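You operate a simulated robot arm through the tools that you are given. There is no shell and no other tool. Be economical: measure what you need, move in short steps, check, and stop when the job is done.

Carry out the task below with a simulated robot arm. There is one attempt and no reset: what you move stays moved.

## Task
Put the muddy clay pot to soak in the soaking tray.
Fine: move the watering can to the bench top, plug the drain, fill to the line, shut the tap, leave the pot in till the mud is off. Set down upright: watering can.

The check looks at the end state, three seconds after you hand in, the way a careful person would. Anything else that was tipped, shoved, dropped, spilled or broken makes it a failure.

## Robot
A 6-joint arm with a fingered hand, fixed in place. Base frame: the origin is at the foot of the arm, x ahead of it, y to its left, z up. Units: mm, rad, N and s.
With the tool pointing down near the work surface it reaches from about 320 to 820 mm from the base axis. Its first joint turns from -2.897 to 2.897 rad. Payload 4 kg.
Tool frame: the origin (TCP) lies between the finger pads and is the grasp point; the fingertips stand 26 mm ahead of it; z points along the fingers, y is the line along which they close. The gripper opens to 132 mm. The gripper's body begins 73 mm behind the TCP. The gripper is a hand of 5 fingers: y runs from the thumb to the fingers, the wrist lies at [0, 0, -239] in the tool frame, and closing takes about 1.5 s.
Orientation is told as [roll, pitch, yaw] about the base's x, y, z axes, in that order, counted from this pose: with the fingers straight down and closing along the base's y, the tool's x points along the base's -x, its y along +y and its z along -z.

## Interface
- The arm moves only by the tool jog_arm. Its argument "steps" is a list of rows, each a list of 2 entries, a list of its own where there are three numbers: the shift along the base's x, y, z in units of 20 mm (1.0 is 20 mm), then the turn, a rotation vector about the base's x, y, z in units of 6 degrees (1.0 is 6 degrees). In form: [[[tx, ty, tz], [wx, wy, wz]], ...]. A call has 1 to 12 rows; each row shifts and turns the commanded pose from where the row before left it. "jaw" is the gripper command, from -1 (shut) to 1 (fully open), values between in proportion, set as the call begins (left out, the last holds). A call with a number of a shift or a turn outside -1 to 1 is refused whole. Each row takes 0.2 s and may step no farther than 50 mm and 0.15 rad from the row before; otherwise, or with a gripper value out of range, the whole call is refused. A pose out of reach is approached as far as the arm can. The call stops where the force on the tool passes 40 N (or 10 N more than at its start, if that is more) or the arm is blocked; 0.2 s more then pass. Each finger travels about 45 mm/s and halts on what it meets, pressing with about 21 N; the grip force reading is that of the motor and also rises with nothing between the fingers. The clock runs only during rows and for 0.2 s after the last one: add rows that do not move to give the fingers time. The reply holds the time, the measured pose of the TCP, the force on the tool along the base axes, the opening and the grip force, in the units named above and with some noise, with the torque about the TCP (base axes, N m) and any sound that the robot's microphone picked up.
- Cameras (640 x 400 px; columns grow to the right, rows downward): "scene" is fixed at [218.8, -498.9, 1606.3]; the picture's right is [0.95, -0.33, 0.00], its down [-0.16, -0.46, -0.87] and it looks along [0.29, 0.83, -0.48] (base axes); focal length 310 px, centre (320, 200). "wrist" rides on the gripper at [84, 2, -97] in the tool frame; the picture's right is [-0.02, 1.00, 0.00], its down [-0.75, -0.02, -0.66] and it looks along [-0.66, -0.01, 0.75] (tool axes); focal length 270 px, centre (320, 200). There is no depth. A picture from a camera that has moved, and an enlarged one, comes with that camera's place and axes in the base frame and with its lens.
- grab_frame(camera): a new picture of that camera. The clock stands still meanwhile.
- curl_fingers(finger1, finger2, finger3, finger4, thumb_bend): sets how far each is bent, from 0 (flat) to 100 (curled in); at 30 the hand is open as for a grip, at 70 the pads meet at the TCP. One left out holds its place. A second passes; each finger stops where it meets its share of the squeeze, and holds until it gets a number again. A gripper value or a shape takes the hand back. It gives what a move gives, with no picture; readings hold the bend of each and the force on the fingers (four entries, about 0 where the hand has none), thumb and palm.
- preshape(shape): the hand has 5 fingers and takes this shape, open, in about a second: jaw (thumb against the fingers, like two jaws); tri (thumb and two fingers); tip (a fingertip pinch); poke (one finger out to press); point (the index stretched); flat (the hand flat); cup (the hand cupped); fist (a fist). The gripper value then closes the fingers along that shape, each until it touches; the sizes above hold for jaw. It gives what a move gives, with no picture.
- close_up(camera, box): a new picture of the part [left, top, right, bottom] of that camera's present view, enlarged. The clock stands still meanwhile.
- hand_in(): hands the job in; it is judged then, once.

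Go step by step. Nothing tells you positions but the pictures and the camera data: compare them with the known pose of the tool, close in by small moves and look again before you grip or let go. The budget is 120 turns and 76 pictures, counting those below and the enlarged ones. Unless the task says otherwise, let go and move clear before handing in, and close with one line.

The tools are called after "Emit:" as a command line: name --argument value ..., lists and objects as JSON in quotes. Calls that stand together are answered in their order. jog_arm: Moves the arm, as the interface text tells. Its arguments: {"type":"object","properties":{"steps":{"type":"array","items":{"type":"array"}},"jaw":{"type":"number"}},"required":["steps"]} The other tools are called the same way: preshape (shape) gives the hand a shape; curl_fingers (finger1, finger2, finger3, finger4, thumb_bend) moves the fingers one by one; grab_frame (camera) takes a picture; close_up (camera, box) takes an enlarged picture of a part of a camera's view; hand_in () hands the job in.

At the start:

```text
time_s: 0.0
eef_pos: [378.4, 6.2, 1343.9]
orientation: [-0.001, -0.002, 0.0]
force: [0.0, 1.0, 0.0]
moment: [-0.02, -0.03, 0.01]
gripper_width: 131.9
grip_force: 0.0
shape: jaw
bend: [30.0, 30.0, 30.0, 30.0, 30.0]
finger forces: [0.1, 0.0, 0.0, 0.0, 0.0, 0.0]
```

scene: 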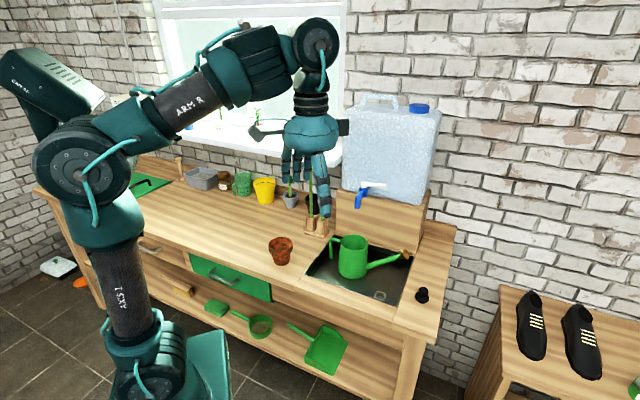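
wrist: 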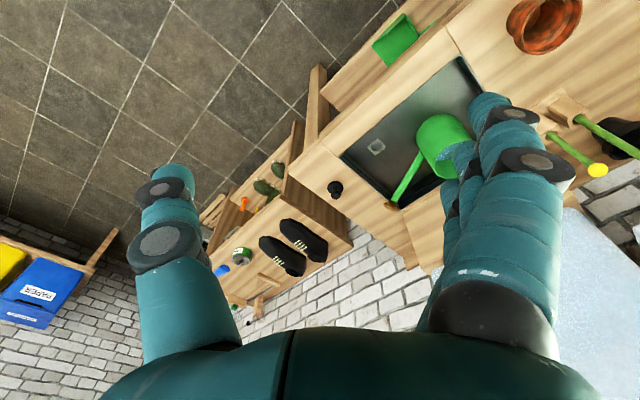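

I see a potting bench with a sunken tray, a green watering can in it, a muddy terracotta pot left of it, a water container with a blue tap on a stand, and a black plug. I'll look closer before measuring.

Emit:
close_up --camera "scene" --box '[240, 160, 460, 310]'

Emit:
close_up --camera "scene" --box '[320, 80, 460, 220]'

```text
2.67 times, centred on (350, 235) of scene
camera zoom: at [218.8, -498.9, 1606.3], right [0.95, -0.33, 0.0], down [-0.16, -0.46, -0.87], along [0.29, 0.83, -0.48], focal length 827 px, centre (240, 107)
```

zoom: 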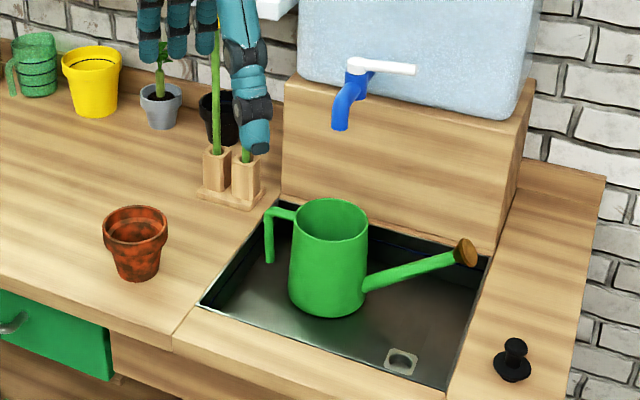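

```text
2.86 times, centred on (390, 150) of scene
camera zoom: at [218.8, -498.9, 1606.3], right [0.95, -0.33, 0.0], down [-0.16, -0.46, -0.87], along [0.29, 0.83, -0.48], focal length 886 px, centre (120, 343)
```

zoom: 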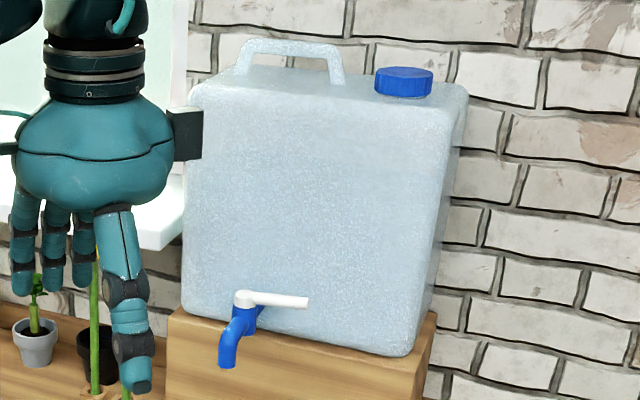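

The bench looks to be at about z 890, turned roughly 45° from the base axes, with the tray around (626, 237) and the pot near (368, 346). I'll go above the tray with the hand yawed 45° to survey it.

Emit:
jog_arm --steps '[[[0.9, 0.97, -0.4], [0, 0, 0.75]], [[0.9, 0.97, -0.4], [0, 0, 0.75]], [[0.9, 0.97, -0.4], [0, 0, 0.75]], [[0.9, 0.97, -0.4], [0, 0, 0.75]], [[0.9, 0.97, -0.4], [0, 0, 0.75]], [[0.9, 0.97, -0.4], [0, 0, 0.75]], [[0.9, 0.97, -0.4], [0, 0, 0.75]], [[0.9, 0.97, -0.4], [0, 0, 0.75]], [[0.9, 0.97, -0.4], [0, 0, 0.75]], [[0.9, 0.97, -0.4], [0, 0, 0.75]]]' --jaw 1

Emit:
grab_frame --camera "wrist"

Emit:
grab_frame --camera "scene"

```text
time_s: 2.2
eef_pos: [558.2, 200.1, 1265.5]
orientation: [0.0, -0.002, 0.786]
force: [0.3, -0.5, 0.4]
moment: [0.02, 0.02, 0.01]
gripper_width: 131.7
grip_force: 0.1
shape: jaw
bend: [30.0, 30.0, 30.0, 30.0, 30.0]
finger forces: [0.0, 0.0, 0.0, 0.1, 0.1, 0.0]
```

```text
71 pictures are left
camera wrist: at [497.3, 140.5, 1361.0], right [-0.69, 0.72, 0.0], down [0.54, 0.52, 0.66], along [0.48, 0.46, -0.75], focal length 270 px, centre (320, 200)
```

wrist: 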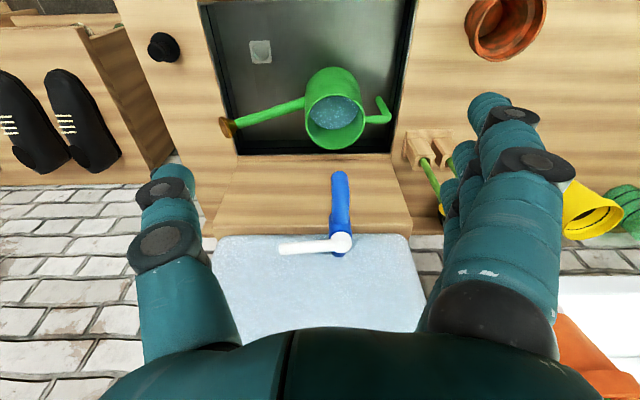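

```text
70 pictures are left
```

scene: 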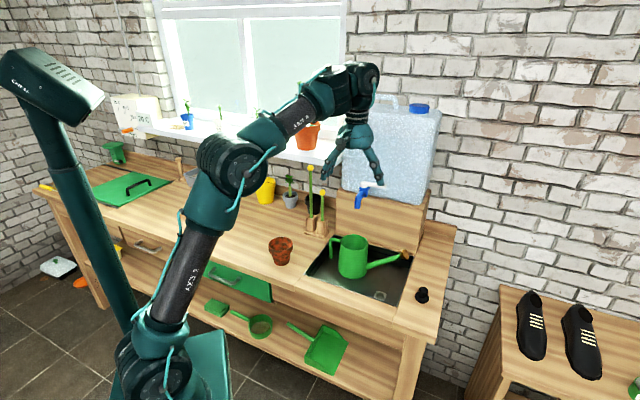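

The can holds water, so it must stay level. The tap spout triangulates to about (627, 296, 1085). Closer views of the tray and can come next.

Emit:
close_up --camera "wrist" --box '[200, 0, 440, 150]'

Emit:
close_up --camera "scene" --box '[300, 170, 460, 310]'

```text
2.67 times, centred on (320, 75) of wrist
camera zoom: at [497.3, 140.5, 1361.0], right [-0.69, 0.72, 0.0], down [0.54, 0.52, 0.66], along [0.48, 0.46, -0.75], focal length 721 px, centre (320, 533)
```

zoom: 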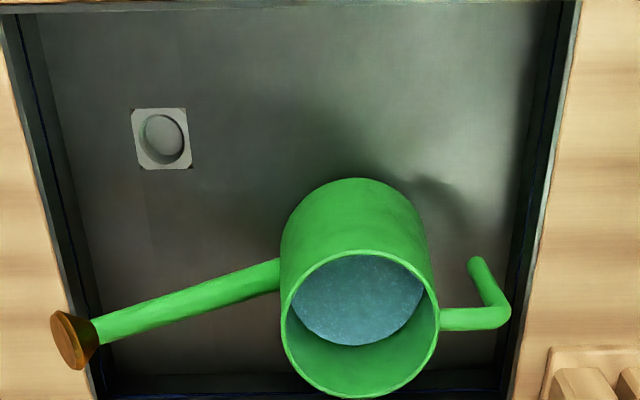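

```text
2.86 times, centred on (380, 240) of scene
camera zoom: at [218.8, -498.9, 1606.3], right [0.95, -0.33, 0.0], down [-0.16, -0.46, -0.87], along [0.29, 0.83, -0.48], focal length 886 px, centre (149, 86)
```

zoom: 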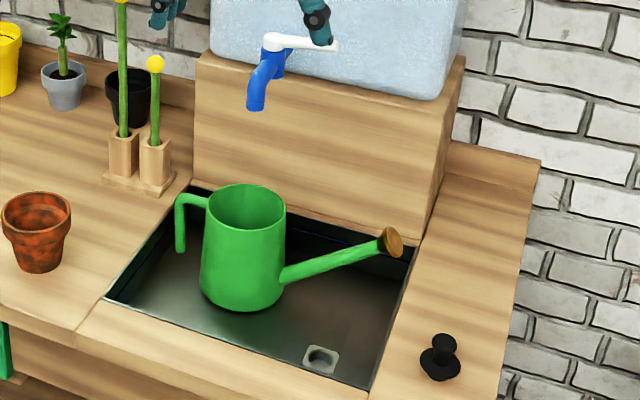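

The can is about 93 mm wide with its rim near (619, 289, 958), right under the tap spout. The tray floor is near z 828, so I'll grip the can with the hand tilted in from the left, clear of the tap. First I'll yaw to -45° up high.

Emit:
jog_arm --steps '[[[-0.05, 0.6, 0], [0, 0, -1]], [[-0.05, 0.6, 0], [0, 0, -1]], [[-0.05, 0.6, 0], [0, 0, -1]], [[-0.05, 0.6, 0], [0, 0, -1]], [[-0.05, 0.6, 0], [0, 0, -1]], [[-0.05, 0.6, 0], [0, 0, -1]], [[-0.05, 0.6, 0], [0, 0, -1]], [[-0.05, 0.6, 0], [0, 0, -1]], [[-0.05, 0.6, 0], [0, 0, -1]], [[-0.05, 0.6, 0], [0, 0, -1]], [[-0.05, 0.6, 0], [0, 0, -1]], [[-0.05, 0.6, 0], [0, 0, -1]]]'

Emit:
jog_arm --steps '[[[0, 0, 0], [0, 0, -1]], [[0, 0, 0], [0, 0, -1]], [[0, 0, 0], [0, 0, -1]], [[-0.1, 0.1, 0], [-0.707, -0.707, 0]], [[-0.1, 0.1, 0], [-0.707, -0.707, 0]], [[0, 0.1, 0], [-0.707, -0.707, 0]], [[0, 0.1, 0], [-0.707, -0.707, 0]], [[0, 0.1, 0], [-0.707, -0.707, 0]]]'

Emit:
grab_frame --camera "wrist"

Emit:
grab_frame --camera "scene"

```text
time_s: 4.8
eef_pos: [544.6, 344.0, 1261.3]
orientation: [0.002, -0.001, -0.473]
force: [-0.2, -0.8, -0.1]
moment: [-0.01, -0.02, 0.0]
gripper_width: 131.7
grip_force: 0.0
shape: jaw
bend: [30.0, 30.0, 30.0, 30.0, 30.0]
finger forces: [0.0, 0.0, 0.0, 0.1, 0.0, 0.0]
out of reach, approached as far as the arm can: row 12
```

```text
time_s: 6.6
eef_pos: [525.7, 329.7, 1236.7]
orientation: [0.014, -0.406, -0.785]
force: [-0.4, 0.7, -0.2]
moment: [-0.01, 0.0, -0.01]
gripper_width: 131.7
grip_force: 0.0
shape: jaw
bend: [30.0, 30.0, 30.0, 30.0, 30.0]
finger forces: [0.0, 0.0, 0.0, 0.1, 0.0, 0.0]
out of reach, approached as far as the arm can: row 6, 7, 8
```

```text
67 pictures are left
camera wrist: at [444.3, 411.9, 1291.6], right [0.72, 0.7, 0.02], down [0.29, -0.32, 0.9], along [0.63, -0.64, -0.43], focal length 270 px, centre (320, 200)
```

wrist: 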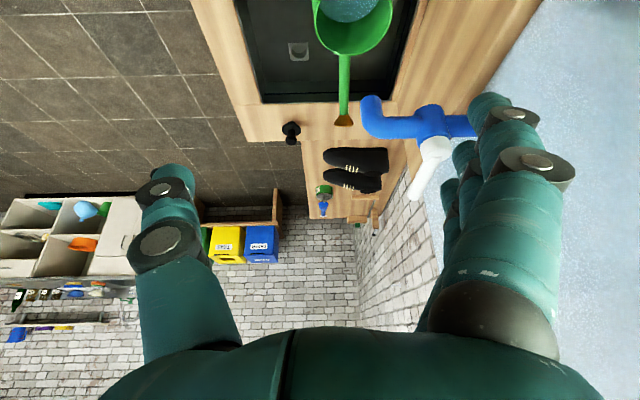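

```text
66 pictures are left
```

scene: 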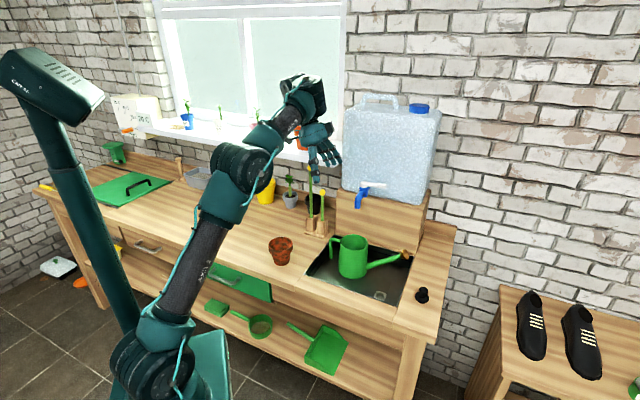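

The tilt was cut short by reach at this height (about 23° so far). I'll lower to around z 1110 and re-read the pose.

Emit:
jog_arm --steps '[[[0, 0, -1], [0, 0, 0]], [[0, 0, -1], [0, 0, 0]], [[0, 0, -1], [0, 0, 0]], [[0, 0, -1], [0, 0, 0]], [[0, 0, -1], [0, 0, 0]], [[0, 0, -1], [0, 0, 0]]]'

Emit:
grab_frame --camera "wrist"

Emit:
close_up --camera "scene" --box '[270, 110, 430, 260]'

```text
time_s: 8.0
eef_pos: [545.9, 356.4, 1144.7]
orientation: [0.009, -0.406, -0.785]
force: [-0.2, -0.7, 0.1]
moment: [0.06, -0.03, 0.0]
gripper_width: 131.7
grip_force: 0.0
shape: jaw
bend: [30.0, 30.0, 30.0, 30.0, 30.0]
finger forces: [0.1, 0.0, 0.0, 0.0, 0.0, 0.0]
out of reach, approached as far as the arm can: row 4, 5, 6
```

```text
65 pictures are left
camera wrist: at [465.9, 439.1, 1200.2], right [0.72, 0.7, 0.02], down [0.29, -0.32, 0.9], along [0.63, -0.64, -0.43], focal length 270 px, centre (320, 200)
```

wrist: 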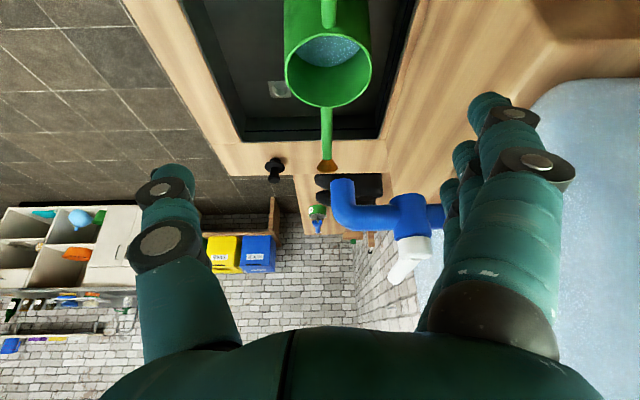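

```text
2.67 times, centred on (350, 185) of scene
camera zoom: at [218.8, -498.9, 1606.3], right [0.95, -0.33, 0.0], down [-0.16, -0.46, -0.87], along [0.29, 0.83, -0.48], focal length 827 px, centre (240, 240)
```

zoom: 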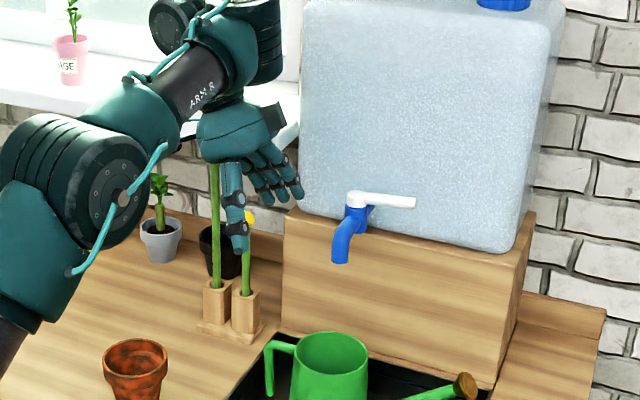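

Position is on the planned line (tilt limited to about 23°, still fine). Combining three rays puts the can rim at roughly (623, 301, 940). I'll advance partway along the approach and look again.

Emit:
jog_arm --steps '[[[0.28, -0.19, -0.9], [0, 0, 0]], [[0.28, -0.19, -0.9], [0, 0, 0]], [[0.28, -0.19, -0.9], [0, 0, 0]], [[0.28, -0.19, -0.9], [0, 0, 0]], [[0.28, -0.19, -0.9], [0, 0, 0]], [[0.28, -0.19, -0.9], [0, 0, 0]]]'

Emit:
grab_frame --camera "wrist"

Emit:
close_up --camera "scene" --box '[270, 130, 430, 290]'

```text
time_s: 9.3
eef_pos: [601.4, 367.9, 1088.3]
orientation: [0.022, -0.409, -0.785]
force: [-17.0, -5.0, 11.1]
moment: [0.4, -0.53, 0.56]
gripper_width: 131.4
grip_force: 0.1
shape: jaw
bend: [34.0, 34.0, 31.0, 31.0, 30.0]
finger forces: [3.4, 3.4, 23.3, 0.9, 0.0, 0.0]
out of reach, approached as far as the arm can: row 1, 2, 3, 4, 5, 6
stopped in row 6: the force on the tool passed its limit at 63 N (the readings are from after the stop); the commanded pose is now the measured one
```

```text
63 pictures are left
camera wrist: at [519.8, 448.6, 1142.9], right [0.71, 0.7, 0.03], down [0.28, -0.33, 0.9], along [0.64, -0.64, -0.43], focal length 270 px, centre (320, 200)
```

wrist: 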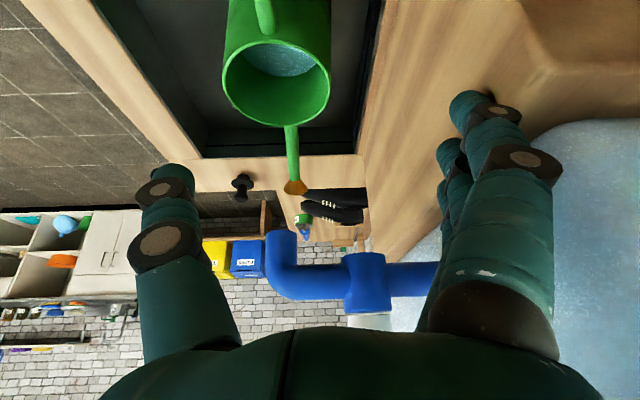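

```text
2.50 times, centred on (350, 210) of scene
camera zoom: at [218.8, -498.9, 1606.3], right [0.95, -0.33, 0.0], down [-0.16, -0.46, -0.87], along [0.29, 0.83, -0.48], focal length 775 px, centre (245, 175)
```

zoom: 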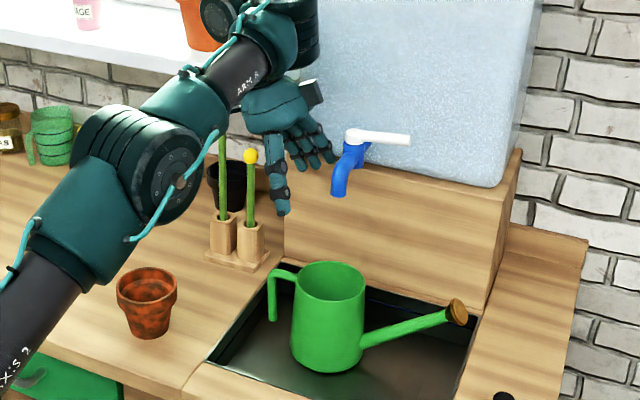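

The fingers touched the stand's face because the over-tilted command drifted back. I'll back off toward the front and relax the tilt to about 18°.

Emit:
jog_arm --steps '[[[-0.8, -0.6, 0.2], [0, 0, 0]], [[-0.9, -0.5, 0.4], [0.32, 0.32, 0]], [[0, 0, 0], [0.32, 0.32, 0]], [[0, 0, 0], [0, 0, 0]]]'

Emit:
grab_frame --camera "scene"

```text
time_s: 10.3
eef_pos: [579.9, 358.3, 1109.3]
orientation: [0.022, -0.312, -0.786]
force: [-0.9, -0.3, -0.2]
moment: [0.01, 0.0, 0.0]
gripper_width: 131.9
grip_force: 0.0
shape: jaw
bend: [30.0, 30.0, 30.0, 30.0, 30.0]
finger forces: [0.1, 0.0, 0.1, 0.0, 0.1, 0.0]
out of reach, approached as far as the arm can: row 1, 2
```

```text
61 pictures are left
```

scene: 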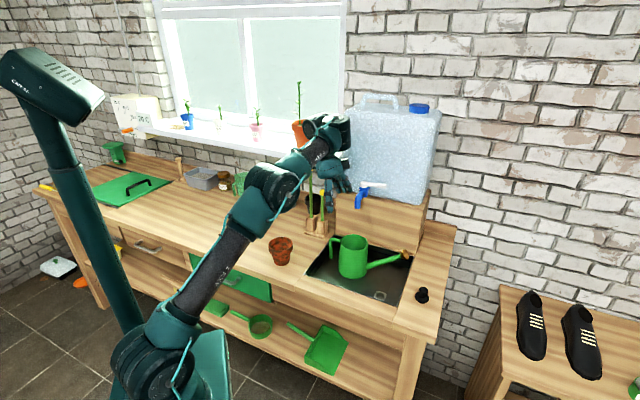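

Free again at u≈157, v≈663. I'll shift forward off the stand and start down the approach line in small rows, watching for reach flags.

Emit:
jog_arm --steps '[[[-0.6, -0.6, 0], [0, 0, 0]], [[0.1, -0.1, -0.6], [0, 0, 0]], [[0.2, -0.2, -0.8], [0, 0, 0]], [[0.2, -0.2, -0.8], [0, 0, 0]]]'

Emit:
grab_frame --camera "wrist"

```text
time_s: 11.3
eef_pos: [598.5, 354.1, 1086.1]
orientation: [0.017, -0.313, -0.786]
force: [0.7, -0.5, 0.2]
moment: [0.02, 0.01, 0.0]
gripper_width: 132.0
grip_force: 0.1
shape: jaw
bend: [30.0, 30.0, 30.0, 30.0, 30.0]
finger forces: [0.0, 0.0, 0.0, 0.0, 0.0, 0.0]
out of reach, approached as far as the arm can: row 1, 2, 3, 4
```

```text
60 pictures are left
camera wrist: at [522.0, 432.2, 1151.7], right [0.72, 0.7, 0.02], down [0.35, -0.38, 0.86], along [0.6, -0.61, -0.51], focal length 270 px, centre (320, 200)
```

wrist: 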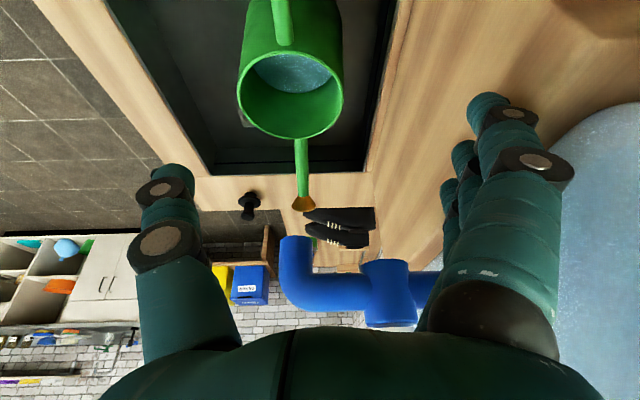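

The sideways tilt isn't reachable lower down. New plan: go upright in front of the tap, pinch the can's front rim, slide it forward from under the spout, then regrip the body from straight above. First I back out to the front and straighten up.

Emit:
jog_arm --steps '[[[-0.7, -0.7, 0.3], [0, 0, 0]], [[-0.7, -0.7, 0.3], [0, 0, 0]], [[-0.7, -0.7, 0.3], [0, 0, 0]], [[-0.7, -0.7, 0.2], [0, 0, 0]], [[-0.7, -0.7, 0.2], [0, 0, 0]], [[-0.7, -0.7, 0.1], [0.707, 0.707, 0]], [[0, 0, 0.1], [0.707, 0.707, 0]], [[0, 0, 0.1], [0.707, 0.707, 0]], [[0, 0, 0], [0, 0, 0]]]'

```text
time_s: 13.3
eef_pos: [552.0, 302.4, 1157.5]
orientation: [0.02, 0.001, -0.785]
force: [-0.7, 0.7, 0.1]
moment: [0.03, 0.0, 0.01]
gripper_width: 131.8
grip_force: 0.2
shape: jaw
bend: [30.0, 30.0, 30.0, 30.0, 30.0]
finger forces: [0.0, 0.0, 0.1, 0.1, 0.0, 0.0]
out of reach, approached as far as the arm can: row 1, 2, 3, 4, 5
```

Upright again at v≈604. I'll move in front of the can, tilt outward about 24° and take the three-finger shape.

Emit:
jog_arm --steps '[[[0.05, -0.85, 0], [0, 0, 0]], [[0.05, -0.85, 0], [0, 0, 0]], [[0.05, -0.85, 0], [0, 0, 0]], [[0.05, -0.85, -0.7], [0.707, -0.707, 0]], [[-0.2, -0.2, -0.8], [0.707, -0.707, 0]], [[0, 0, -0.8], [0.707, -0.707, 0]], [[0, 0, -0.8], [0.707, -0.707, 0]], [[0, 0, 0], [0, 0, 0]]]'

Emit:
preshape --shape "tri"

Emit:
grab_frame --camera "wrist"

Emit:
close_up --camera "scene" --box '[270, 130, 430, 290]'

```text
time_s: 15.1
eef_pos: [654.2, 261.4, 1211.3]
orientation: [0.438, 0.002, -0.783]
force: [-0.6, 0.1, -0.5]
moment: [0.0, 0.0, -0.04]
gripper_width: 131.6
grip_force: 0.0
shape: jaw
bend: [30.0, 30.0, 30.0, 30.0, 30.0]
finger forces: [0.0, 0.0, 0.0, 0.0, 0.0, 0.0]
out of reach, approached as far as the arm can: row 4, 5, 6, 7
```

```text
time_s: 16.0
eef_pos: [654.6, 260.3, 1210.5]
orientation: [0.434, 0.003, -0.784]
force: [0.6, -0.5, 0.2]
moment: [0.01, -0.05, 0.0]
gripper_width: 132.1
grip_force: 0.2
shape: tri
bend: [0.0, 30.0, 30.0, 0.0, 30.0]
finger forces: [0.1, 0.1, 0.0, 0.0, 0.1, 0.0]
```

```text
59 pictures are left
camera wrist: at [567.9, 292.1, 1298.7], right [0.66, 0.63, 0.42], down [0.33, -0.74, 0.59], along [0.68, -0.25, -0.69], focal length 270 px, centre (320, 200)
```

wrist: 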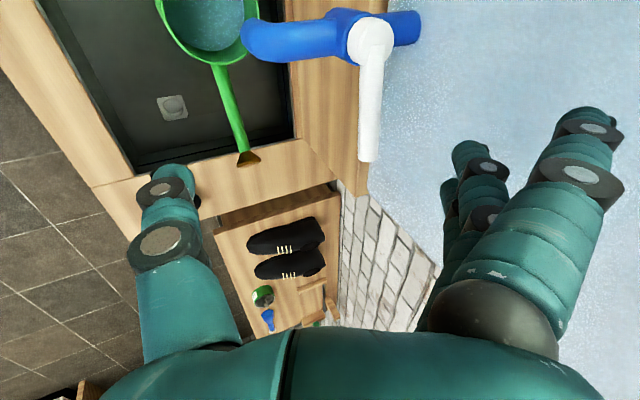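

```text
2.50 times, centred on (350, 210) of scene
camera zoom: at [218.8, -498.9, 1606.3], right [0.95, -0.33, 0.0], down [-0.16, -0.46, -0.87], along [0.29, 0.83, -0.48], focal length 775 px, centre (245, 175)
```

zoom: 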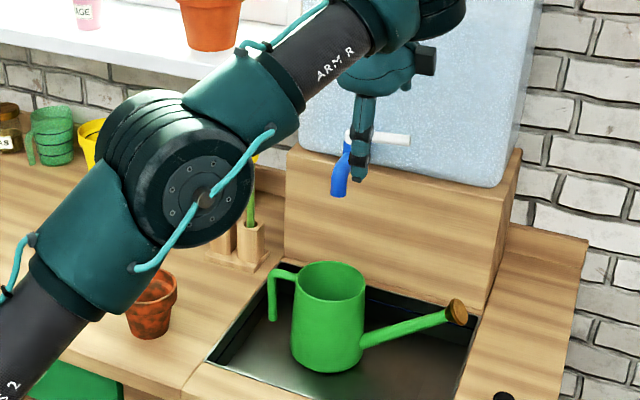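

The arm drifted upward again instead of descending, so something other than plain distance limits it. I'll straighten up, retreat, then turn back toward yaw 0 and test descending there.

Emit:
jog_arm --steps '[[[-0.8, -0.28, 0], [-0.707, 0.707, 0]], [[-0.8, -0.28, 0], [-0.707, 0.707, 0]], [[-0.8, -0.28, 0], [-0.707, 0.707, 0]], [[-0.8, -0.28, 0], [-0.707, 0.707, 0]], [[-0.8, -0.28, 0], [0, 0, 0]], [[-0.8, -0.28, 0], [0, 0, 0]], [[-0.8, -0.28, 0], [0, 0, 0]], [[0, 0, -1], [0, 0, 0]], [[0, 0, -1], [0, 0, 0]], [[0, 0, -1], [0, 0, 0]], [[0, 0, -1], [0, 0, 0]]]'

```text
time_s: 18.4
eef_pos: [525.7, 152.2, 1111.6]
orientation: [0.074, -0.001, -0.785]
force: [-0.4, 0.1, -0.2]
moment: [0.01, 0.0, -0.01]
gripper_width: 131.7
grip_force: 0.0
shape: tri
bend: [0.0, 30.0, 30.0, 0.0, 30.0]
finger forces: [0.0, 0.1, 0.0, 0.1, 0.0, 0.0]
out of reach, approached as far as the arm can: row 2, 3, 4
```

Vertical descent works here (z 1112). I'll test an outward tilt in place with no translation.

Emit:
jog_arm --steps '[[[0, 0, 0], [0.5, -0.5, 0]], [[0, 0, 0], [0.5, -0.5, 0]], [[0, 0, 0], [0.5, -0.5, 0]]]'

Emit:
grab_frame --camera "scene"

```text
time_s: 19.2
eef_pos: [525.9, 152.7, 1111.3]
orientation: [0.296, -0.002, -0.785]
force: [0.0, -0.7, -0.6]
moment: [0.01, 0.04, -0.02]
gripper_width: 132.0
grip_force: 0.1
shape: tri
bend: [0.0, 30.0, 30.0, 0.0, 30.0]
finger forces: [0.1, 0.1, 0.0, 0.0, 0.1, 0.0]
```

```text
57 pictures are left
```

scene: 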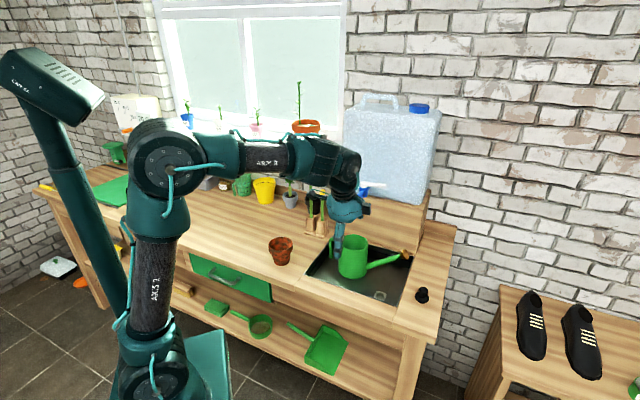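

The arm is now in a better elbow-up posture and tilts freely. I'll retry the left tilt (about 25°) from this posture, which would allow a one-shot grip of the can body.

Emit:
jog_arm --steps '[[[-0.5, 0.5, 0], [-0.7, 0.7, 0]], [[-0.5, 0.5, 0], [-0.7, 0.7, 0]], [[-0.5, 0.5, 0], [-0.6, 0.6, 0]], [[-0.5, 0.5, 0], [-0.707, -0.707, 0]], [[-0.5, 0.5, 0], [-0.707, -0.707, 0]], [[-0.5, 0.5, 0], [-0.707, -0.707, 0]], [[-0.5, 0.5, 0], [-0.707, -0.707, 0]], [[0, 0, 0], [0, 0, 0]]]' --jaw 1

Emit:
preshape --shape "jaw"

```text
time_s: 21.0
eef_pos: [457.5, 225.0, 1109.8]
orientation: [0.0, -0.421, -0.785]
force: [1.0, 0.5, -0.7]
moment: [0.0, -0.01, 0.02]
gripper_width: 132.0
grip_force: 0.2
shape: tri
bend: [0.0, 30.0, 30.0, 0.0, 30.0]
finger forces: [0.1, 0.0, 0.0, 0.0, 0.0, 0.0]
```

```text
time_s: 21.9
eef_pos: [457.6, 224.3, 1110.2]
orientation: [-0.002, -0.421, -0.785]
force: [0.4, -0.3, 0.3]
moment: [-0.01, -0.02, 0.0]
gripper_width: 131.8
grip_force: 0.0
shape: jaw
bend: [30.0, 30.0, 30.0, 30.0, 30.0]
finger forces: [0.1, 0.0, 0.0, 0.0, 0.1, 0.0]
```

The 24° left tilt is now exact, at u≈165, v≈482. I'll slide back along v toward the can, keeping height.

Emit:
jog_arm --steps '[[[0.65, 0.75, 0], [0, 0, 0]], [[0.65, 0.75, 0], [0, 0, 0]], [[0.65, 0.75, 0], [0, 0, 0]], [[0.65, 0.75, 0], [0, 0, 0]], [[0.65, 0.75, 0], [0, 0, 0]], [[0.65, 0.75, 0], [0, 0, 0]], [[0.65, 0.75, 0], [0, 0, 0]], [[0, 0, 0], [0, 0, 0]]]'

Emit:
grab_frame --camera "wrist"

```text
time_s: 23.7
eef_pos: [547.1, 328.6, 1110.5]
orientation: [-0.002, -0.419, -0.784]
force: [-0.2, 0.5, 0.4]
moment: [0.0, 0.03, 0.0]
gripper_width: 132.1
grip_force: 0.1
shape: jaw
bend: [30.0, 30.0, 30.0, 30.0, 30.0]
finger forces: [0.1, 0.0, 0.0, 0.0, 0.0, 0.0]
```

```text
56 pictures are left
camera wrist: at [466.9, 412.0, 1165.0], right [0.72, 0.69, 0.01], down [0.29, -0.31, 0.91], along [0.63, -0.65, -0.42], focal length 270 px, centre (320, 200)
```

wrist: 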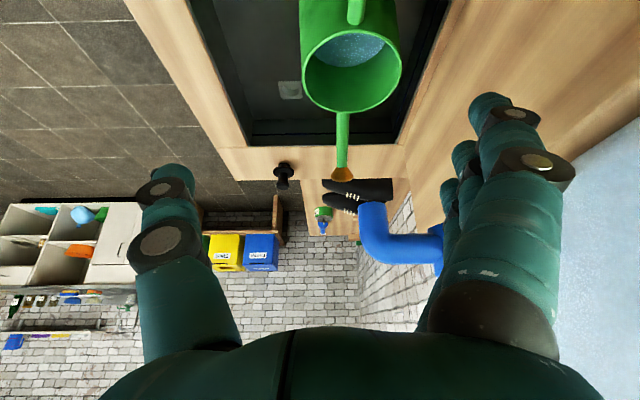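

No reach flags now: u≈155, v≈619, and the can centre reads at about u 220, v 650. I'll descend along the approach line in six rows.

Emit:
jog_arm --steps '[[[0.34, -0.13, -1], [0, 0, 0]], [[0.34, -0.13, -1], [0, 0, 0]], [[0.34, -0.13, -1], [0, 0, 0]], [[0.34, -0.13, -1], [0, 0, 0]], [[0.34, -0.13, -1], [0, 0, 0]], [[0.34, -0.13, -1], [0, 0, 0]]]'

Emit:
grab_frame --camera "wrist"

Emit:
close_up --camera "scene" --box '[270, 130, 430, 290]'

```text
time_s: 25.1
eef_pos: [588.3, 313.2, 990.9]
orientation: [0.0, -0.419, -0.786]
force: [0.0, -0.3, -0.2]
moment: [0.01, 0.0, -0.03]
gripper_width: 131.9
grip_force: 0.0
shape: jaw
bend: [30.0, 30.0, 30.0, 30.0, 30.0]
finger forces: [0.0, 0.1, 0.1, 0.0, 0.0, 0.0]
```

```text
55 pictures are left
camera wrist: at [507.8, 396.0, 1044.0], right [0.72, 0.69, 0.01], down [0.29, -0.31, 0.91], along [0.63, -0.65, -0.42], focal length 270 px, centre (320, 200)
```

wrist: 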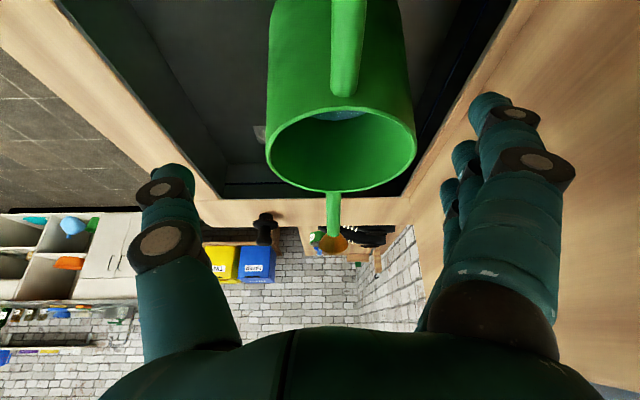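

```text
2.50 times, centred on (350, 210) of scene
camera zoom: at [218.8, -498.9, 1606.3], right [0.95, -0.33, 0.0], down [-0.16, -0.46, -0.87], along [0.29, 0.83, -0.48], focal length 775 px, centre (245, 175)
```

zoom: 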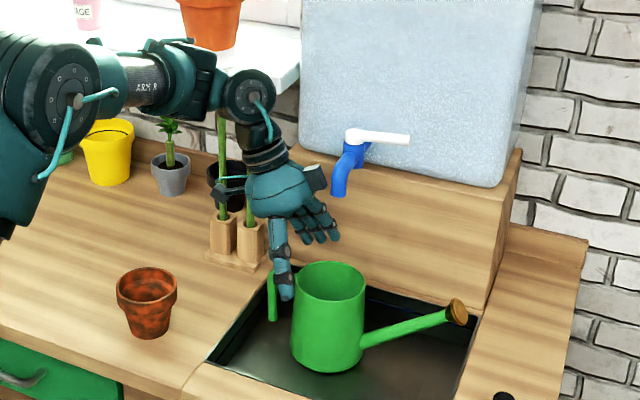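

Everything lines up: can centre u≈220, v≈650, rim z≈943, with the hand straddling it. I'll go down the remaining ~79 mm.

Emit:
jog_arm --steps '[[[0.35, 0.2, -0.5], [0, 0, 0]], [[0.2, -0.14, -0.8], [0, 0, 0]], [[0.2, -0.14, -0.8], [0, 0, 0]], [[0.2, -0.14, -0.9], [0, 0, 0]], [[0.2, -0.14, -0.9], [0, 0, 0]]]'

Emit:
grab_frame --camera "wrist"

Emit:
close_up --camera "scene" --box '[270, 130, 430, 290]'

```text
time_s: 26.3
eef_pos: [610.4, 306.5, 915.3]
orientation: [0.0, -0.422, -0.785]
force: [-0.3, 0.8, 0.4]
moment: [0.03, -0.02, 0.02]
gripper_width: 131.9
grip_force: 0.0
shape: jaw
bend: [30.0, 30.0, 30.0, 30.0, 30.0]
finger forces: [0.0, 0.0, 0.7, 0.0, 0.1, 0.0]
```

```text
53 pictures are left
camera wrist: at [530.1, 389.8, 968.4], right [0.72, 0.69, 0.01], down [0.29, -0.31, 0.91], along [0.63, -0.65, -0.42], focal length 270 px, centre (320, 200)
```

wrist: 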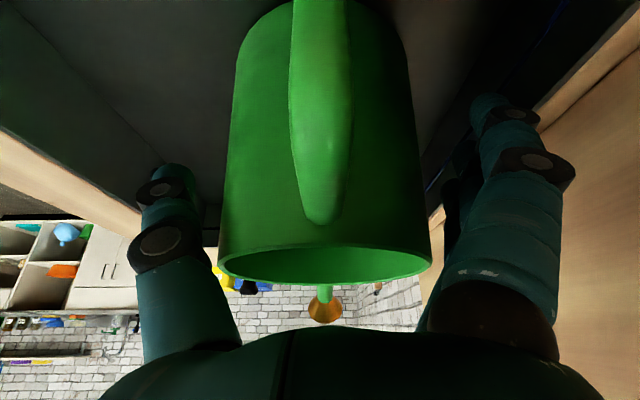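

```text
2.50 times, centred on (350, 210) of scene
camera zoom: at [218.8, -498.9, 1606.3], right [0.95, -0.33, 0.0], down [-0.16, -0.46, -0.87], along [0.29, 0.83, -0.48], focal length 775 px, centre (245, 175)
```

zoom: 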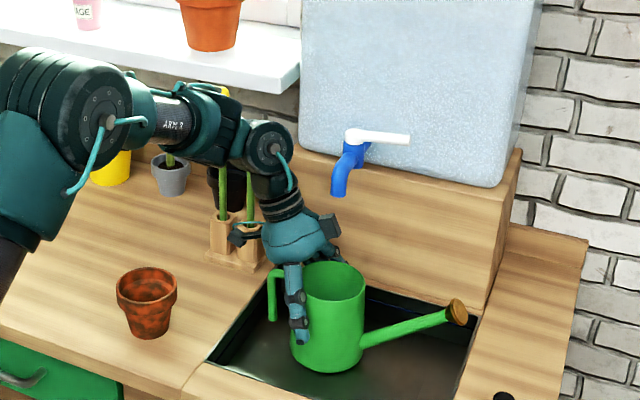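

The hand straddles the can with thumb in front and fingers behind. I'll close and wait.

Emit:
jog_arm --steps '[[[0, 0, 0], [0, 0, 0]], [[0, 0, 0], [0, 0, 0]], [[0, 0, 0], [0, 0, 0]], [[0, 0, 0], [0, 0, 0]], [[0, 0, 0], [0, 0, 0]], [[0, 0, 0], [0, 0, 0]], [[0, 0, 0], [0, 0, 0]], [[0, 0, 0], [0, 0, 0]]]' --jaw -1

Emit:
grab_frame --camera "wrist"

```text
time_s: 28.1
eef_pos: [609.5, 306.9, 915.6]
orientation: [-0.002, -0.421, -0.785]
force: [-1.7, 0.7, 1.0]
moment: [0.07, 0.01, 0.01]
gripper_width: 92.4
grip_force: 21.0
shape: jaw
bend: [73.0, 57.0, 66.0, 71.0, 61.0]
finger forces: [4.1, 4.5, 6.1, 4.4, 18.7, 0.0]
```

```text
51 pictures are left
camera wrist: at [530.1, 389.7, 968.4], right [0.72, 0.69, 0.01], down [0.29, -0.31, 0.91], along [0.63, -0.65, -0.42], focal length 270 px, centre (320, 200)
```

wrist: 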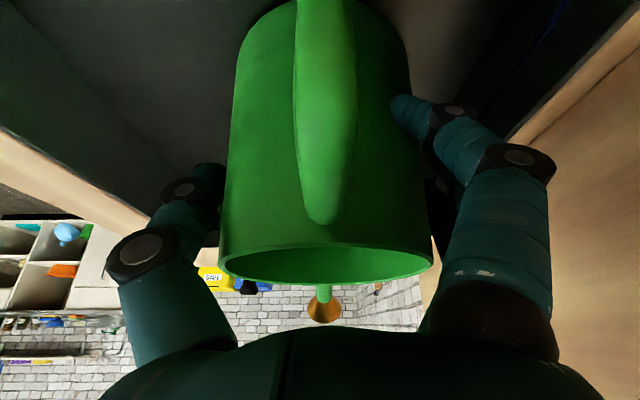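

Gripped at 92 mm with balanced finger forces. I'll lift slowly by 20 mm and check.

Emit:
jog_arm --steps '[[[0, 0, 0.25], [0, 0, 0]], [[0, 0, 0.25], [0, 0, 0]], [[0, 0, 0.25], [0, 0, 0]], [[0, 0, 0.25], [0, 0, 0]]]'

Emit:
close_up --camera "scene" --box '[270, 130, 430, 290]'

Emit:
grab_frame --camera "wrist"

```text
time_s: 29.1
eef_pos: [610.3, 305.6, 934.0]
orientation: [-0.002, -0.421, -0.785]
force: [0.1, -0.4, -4.5]
moment: [0.07, 0.12, 0.03]
gripper_width: 92.1
grip_force: 21.2
shape: jaw
bend: [73.0, 57.0, 66.0, 71.0, 61.0]
finger forces: [5.0, 4.5, 6.6, 4.6, 18.8, 0.0]
```

```text
2.50 times, centred on (350, 210) of scene
camera zoom: at [218.8, -498.9, 1606.3], right [0.95, -0.33, 0.0], down [-0.16, -0.46, -0.87], along [0.29, 0.83, -0.48], focal length 775 px, centre (245, 175)
```

zoom: 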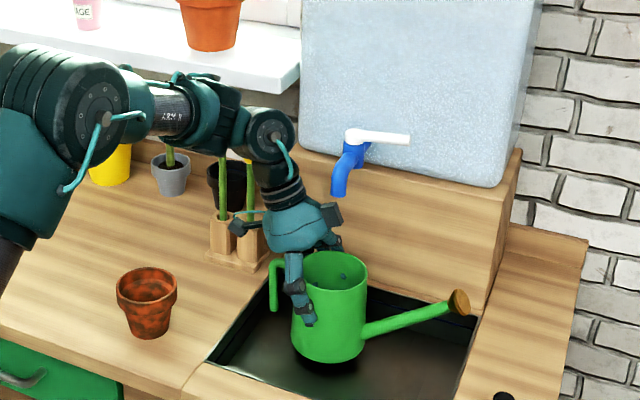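

```text
49 pictures are left
camera wrist: at [531.2, 388.5, 987.0], right [0.72, 0.69, 0.01], down [0.29, -0.31, 0.91], along [0.63, -0.65, -0.42], focal length 270 px, centre (320, 200)
```

wrist: 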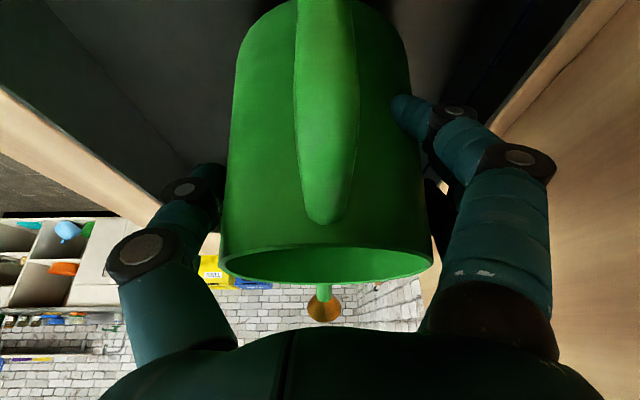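

The can hangs level (about 4.5 N). I'll bring it forward out from under the tap while raising it.

Emit:
jog_arm --steps '[[[-0.35, -0.35, 0.2], [0, 0, 0]], [[-0.35, -0.35, 0.2], [0, 0, 0]], [[-0.35, -0.35, 0.2], [0, 0, 0]], [[-0.35, -0.35, 0.3], [0, 0, 0]], [[-0.35, -0.35, 0.4], [0, 0, 0]], [[-0.35, -0.35, 0.5], [0, 0, 0]], [[-0.35, -0.35, 0.6], [0, 0, 0]], [[-0.35, -0.35, 0.6], [0, 0, 0]], [[-0.3, -0.3, 0.6], [0, 0, 0]], [[-0.2, -0.2, 0.6], [0, 0, 0]], [[-0.1, -0.1, 0.6], [0, 0, 0]], [[0, 0, 0.4], [0, 0, 0]]]'

Emit:
close_up --camera "scene" --box '[220, 130, 440, 290]'

```text
time_s: 31.7
eef_pos: [542.7, 237.3, 1037.3]
orientation: [-0.002, -0.421, -0.781]
force: [-0.4, 0.2, -5.5]
moment: [0.13, 0.12, 0.01]
gripper_width: 92.6
grip_force: 21.2
shape: jaw
bend: [73.0, 57.0, 66.0, 71.0, 61.0]
finger forces: [5.0, 4.6, 6.6, 4.5, 18.7, 0.1]
```

```text
2.50 times, centred on (330, 210) of scene
camera zoom: at [218.8, -498.9, 1606.3], right [0.95, -0.33, 0.0], down [-0.16, -0.46, -0.87], along [0.29, 0.83, -0.48], focal length 775 px, centre (295, 175)
```

zoom: 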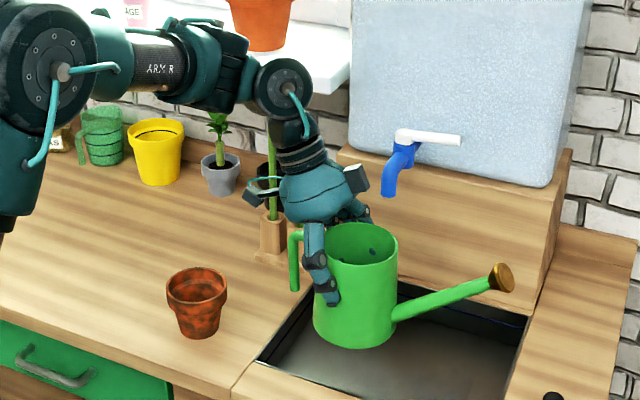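

Still level and clear of the tray. I'll raise a bit more and carry it left over the bench, well away from the pot, turning gently about the vertical.

Emit:
jog_arm --steps '[[[0, 0, 0.5], [0, 0, 0]], [[-0.2, 0.2, 0.6], [0, 0, 0]], [[-0.4, 0.4, 0.6], [0, 0, 0.2]], [[-0.6, 0.62, 0.3], [0, 0, 0.3]], [[-0.7, 0.72, 0], [0, 0, 0.3]], [[-0.7, 0.72, 0], [0, 0, 0.3]], [[-0.7, 0.72, 0], [0, 0, 0.3]], [[-0.7, 0.72, 0], [0, 0, 0.3]], [[-0.7, 0.72, 0], [0, 0, 0.3]], [[-0.7, 0.72, 0], [0, 0, 0.3]], [[-0.7, 0.72, 0], [0, 0, 0.3]], [[-0.6, 0.6, 0], [0, 0, 0.3]]]'

Emit:
jog_arm --steps '[[[-0.6, 0.62, 0], [0, 0, 0.3]], [[-0.7, 0.72, 0], [0, 0, 0.3]], [[-0.7, 0.72, 0], [0, 0, 0.3]], [[-0.7, 0.72, 0], [0, 0, 0.3]], [[-0.7, 0.72, 0], [0, 0, 0.3]], [[-0.7, 0.72, 0], [0, 0, 0.3]], [[-0.7, 0.7, 0], [0, 0, 0.3]], [[-0.6, 0.6, 0], [0, 0, 0]], [[-0.4, 0.4, -0.3], [0, 0, 0]], [[-0.2, 0.2, -0.5], [0, 0, 0]], [[0, 0, -0.6], [0, 0, 0]], [[0, 0, -0.6], [0, 0, 0]]]'

Emit:
grab_frame --camera "scene"

```text
time_s: 34.3
eef_pos: [407.9, 375.8, 1076.4]
orientation: [-0.003, -0.421, -0.481]
force: [-0.2, 0.7, -5.5]
moment: [0.06, 0.16, 0.0]
gripper_width: 92.3
grip_force: 21.1
shape: jaw
bend: [73.0, 57.0, 66.0, 71.0, 61.0]
finger forces: [5.0, 4.7, 6.8, 4.6, 18.7, 0.0]
```

```text
time_s: 36.9
eef_pos: [287.8, 497.0, 1037.3]
orientation: [0.0, -0.421, -0.262]
force: [-0.2, 0.8, -5.2]
moment: [0.05, 0.12, 0.04]
gripper_width: 92.1
grip_force: 20.8
shape: jaw
bend: [73.0, 57.0, 66.0, 71.0, 61.0]
finger forces: [5.1, 4.5, 6.8, 4.7, 18.7, 0.0]
```

```text
47 pictures are left
```

scene: 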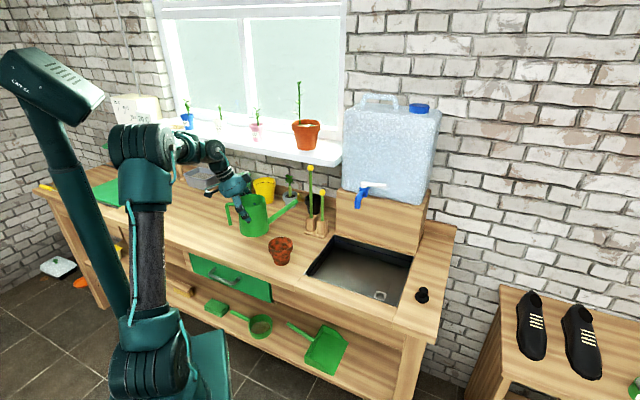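

Level and over clear bench. A bit further left, then down about 48 mm.

Emit:
jog_arm --steps '[[[-0.4, 0.4, 0], [0, 0, 0]], [[-0.5, 0.5, -0.2], [0, 0, 0]], [[-0.4, 0.4, -0.3], [0, 0, 0]], [[-0.2, 0.2, -0.4], [0, 0, 0]], [[0, 0, -0.4], [0, 0, 0]], [[0, 0, -0.4], [0, 0, 0]], [[0, 0, -0.4], [0, 0, 0]], [[0, 0, -0.2], [0, 0, 0]], [[0, 0, -0.1], [0, 0, 0]]]'

Emit:
close_up --camera "scene" --box '[180, 160, 340, 280]'

```text
time_s: 38.9
eef_pos: [258.4, 527.8, 991.7]
orientation: [-0.001, -0.422, -0.261]
force: [-0.2, -0.2, -5.5]
moment: [0.02, 0.13, -0.01]
gripper_width: 92.3
grip_force: 21.1
shape: jaw
bend: [73.0, 57.0, 66.0, 71.0, 61.0]
finger forces: [5.2, 4.4, 6.8, 4.7, 18.7, 0.1]
```

```text
3.33 times, centred on (260, 220) of scene
camera zoom: at [218.8, -498.9, 1606.3], right [0.95, -0.33, 0.0], down [-0.16, -0.46, -0.87], along [0.29, 0.83, -0.48], focal length 1034 px, centre (520, 133)
```

zoom: 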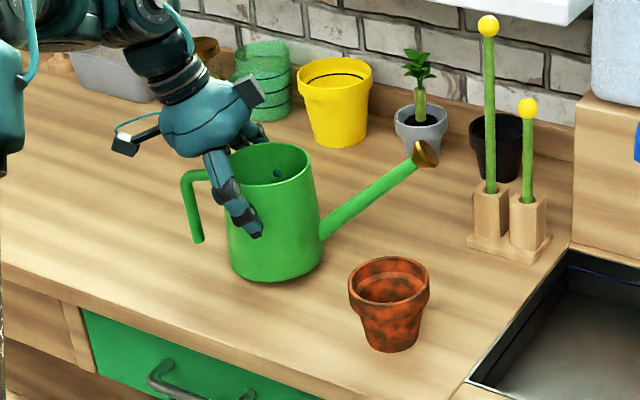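

Near the surface but still carrying full weight. I'll lower in 2 mm rows.

Emit:
jog_arm --steps '[[[0, 0, -0.1], [0, 0, 0]], [[0, 0, -0.1], [0, 0, 0]], [[0, 0, -0.1], [0, 0, 0]]]'

Emit:
jog_arm --steps '[[[0, 0, -0.1], [0, 0, 0]], [[0, 0, -0.1], [0, 0, 0]]]'

```text
time_s: 39.7
eef_pos: [258.5, 527.2, 984.5]
orientation: [-0.002, -0.42, -0.26]
force: [-0.4, -0.3, -5.1]
moment: [0.02, 0.16, -0.02]
gripper_width: 92.3
grip_force: 21.3
shape: jaw
bend: [73.0, 57.0, 66.0, 71.0, 61.0]
finger forces: [5.2, 4.5, 6.8, 4.7, 18.6, 0.1]
```

```text
time_s: 40.3
eef_pos: [258.5, 526.9, 980.1]
orientation: [0.001, -0.421, -0.262]
force: [-0.5, -1.0, -5.0]
moment: [0.04, 0.17, -0.01]
gripper_width: 92.3
grip_force: 20.5
shape: jaw
bend: [73.0, 57.0, 66.0, 71.0, 61.0]
finger forces: [5.2, 4.5, 6.9, 4.7, 18.6, 0.2]
```

Emit:
jog_arm --steps '[[[0, 0, -0.1], [0, 0, 0]], [[0, 0, -0.1], [0, 0, 0]], [[0, 0, -0.1], [0, 0, 0]]]'

Emit:
close_up --camera "scene" --box '[210, 190, 290, 250]'

```text
time_s: 41.1
eef_pos: [258.8, 525.5, 974.5]
orientation: [0.002, -0.419, -0.262]
force: [-0.5, 1.7, 4.9]
moment: [0.1, 0.05, 0.07]
gripper_width: 92.2
grip_force: 21.2
shape: jaw
bend: [73.0, 57.0, 66.0, 71.0, 61.0]
finger forces: [5.5, 4.9, 7.5, 5.2, 19.2, 0.0]
```

```text
6.67 times, centred on (250, 220) of scene
camera zoom: at [218.8, -498.9, 1606.3], right [0.95, -0.33, 0.0], down [-0.16, -0.46, -0.87], along [0.29, 0.83, -0.48], focal length 2067 px, centre (787, 67)
```

zoom: 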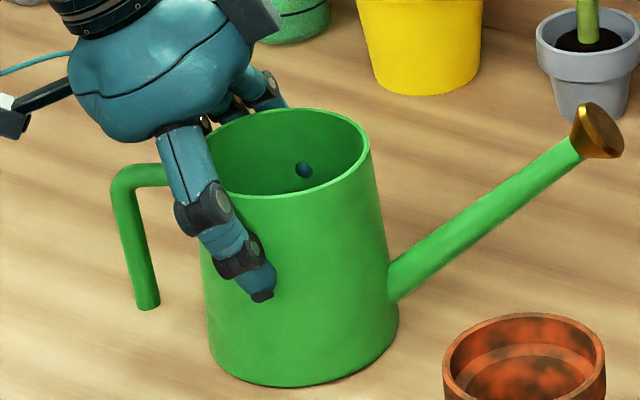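

The can is on the bench. I'll ease up 1 mm and open the hand.

Emit:
jog_arm --steps '[[[0, 0, 0.05], [0, 0, 0]], [[0, 0, 0], [0, 0, 0]]]'

Emit:
jog_arm --steps '[[[0, 0, 0], [0, 0, 0]], [[0, 0, 0], [0, 0, 0]], [[0, 0, 0], [0, 0, 0]], [[0, 0, 0], [0, 0, 0]], [[0, 0, 0], [0, 0, 0]]]' --jaw 1

Emit:
grab_frame --camera "wrist"

```text
time_s: 41.7
eef_pos: [259.3, 526.1, 975.5]
orientation: [-0.002, -0.42, -0.262]
force: [-0.5, 2.8, -0.1]
moment: [0.21, 0.05, 0.07]
gripper_width: 92.2
grip_force: 21.2
shape: jaw
bend: [73.0, 57.0, 66.0, 71.0, 61.0]
finger forces: [5.9, 5.1, 7.3, 5.2, 19.0, 0.1]
```

```text
time_s: 42.9
eef_pos: [260.9, 525.3, 975.7]
orientation: [0.0, -0.42, -0.262]
force: [0.4, 1.3, 1.1]
moment: [0.02, -0.08, 0.03]
gripper_width: 131.8
grip_force: 0.2
shape: jaw
bend: [30.0, 30.0, 30.0, 30.0, 30.0]
finger forces: [0.1, 0.0, 1.0, 0.1, 0.1, 0.0]
```

```text
44 pictures are left
camera wrist: at [147.9, 557.2, 1028.5], right [0.28, 0.96, 0.01], down [0.4, -0.12, 0.91], along [0.87, -0.25, -0.42], focal length 270 px, centre (320, 200)
```

wrist: 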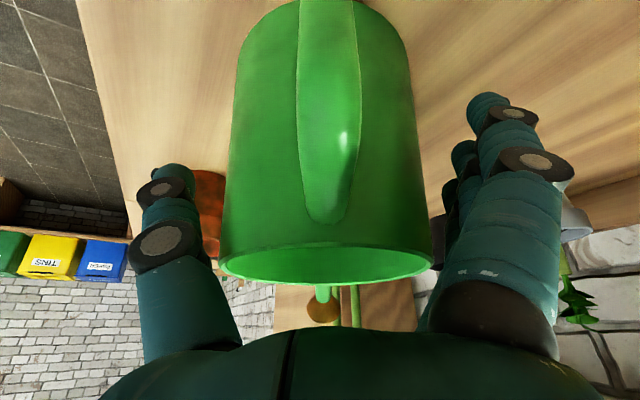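

Released cleanly. I'll back out along the tool axis.

Emit:
jog_arm --steps '[[[-0.39, 0.1, 0.91], [0, 0, 0]], [[-0.39, 0.1, 0.91], [0, 0, 0]], [[-0.39, 0.1, 0.91], [0, 0, 0]], [[-0.39, 0.1, 0.91], [0, 0, 0]], [[-0.39, 0.1, 0.91], [0, 0, 0]], [[-0.39, 0.1, 0.91], [0, 0, 0]], [[0, 0, 1], [0, 0, 0]], [[0, 0, 1], [0, 0, 0]]]'

Emit:
grab_frame --camera "scene"

```text
time_s: 44.7
eef_pos: [213.2, 539.4, 1122.9]
orientation: [-0.001, -0.422, -0.259]
force: [0.0, 0.0, 0.5]
moment: [0.0, -0.04, 0.0]
gripper_width: 131.7
grip_force: 0.1
shape: jaw
bend: [30.0, 30.0, 30.0, 30.0, 30.0]
finger forces: [0.0, 0.0, 0.0, 0.1, 0.0, 0.1]
```

```text
43 pictures are left
```

scene: 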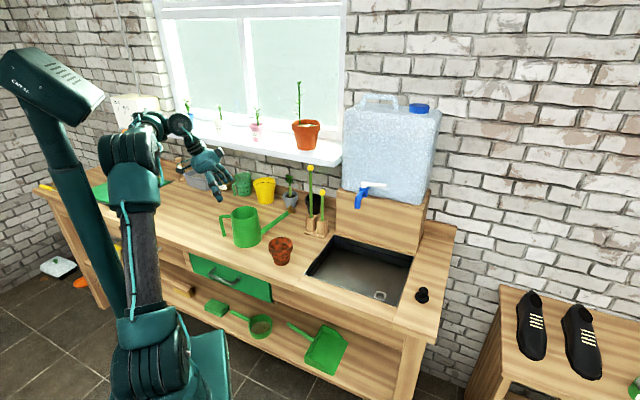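

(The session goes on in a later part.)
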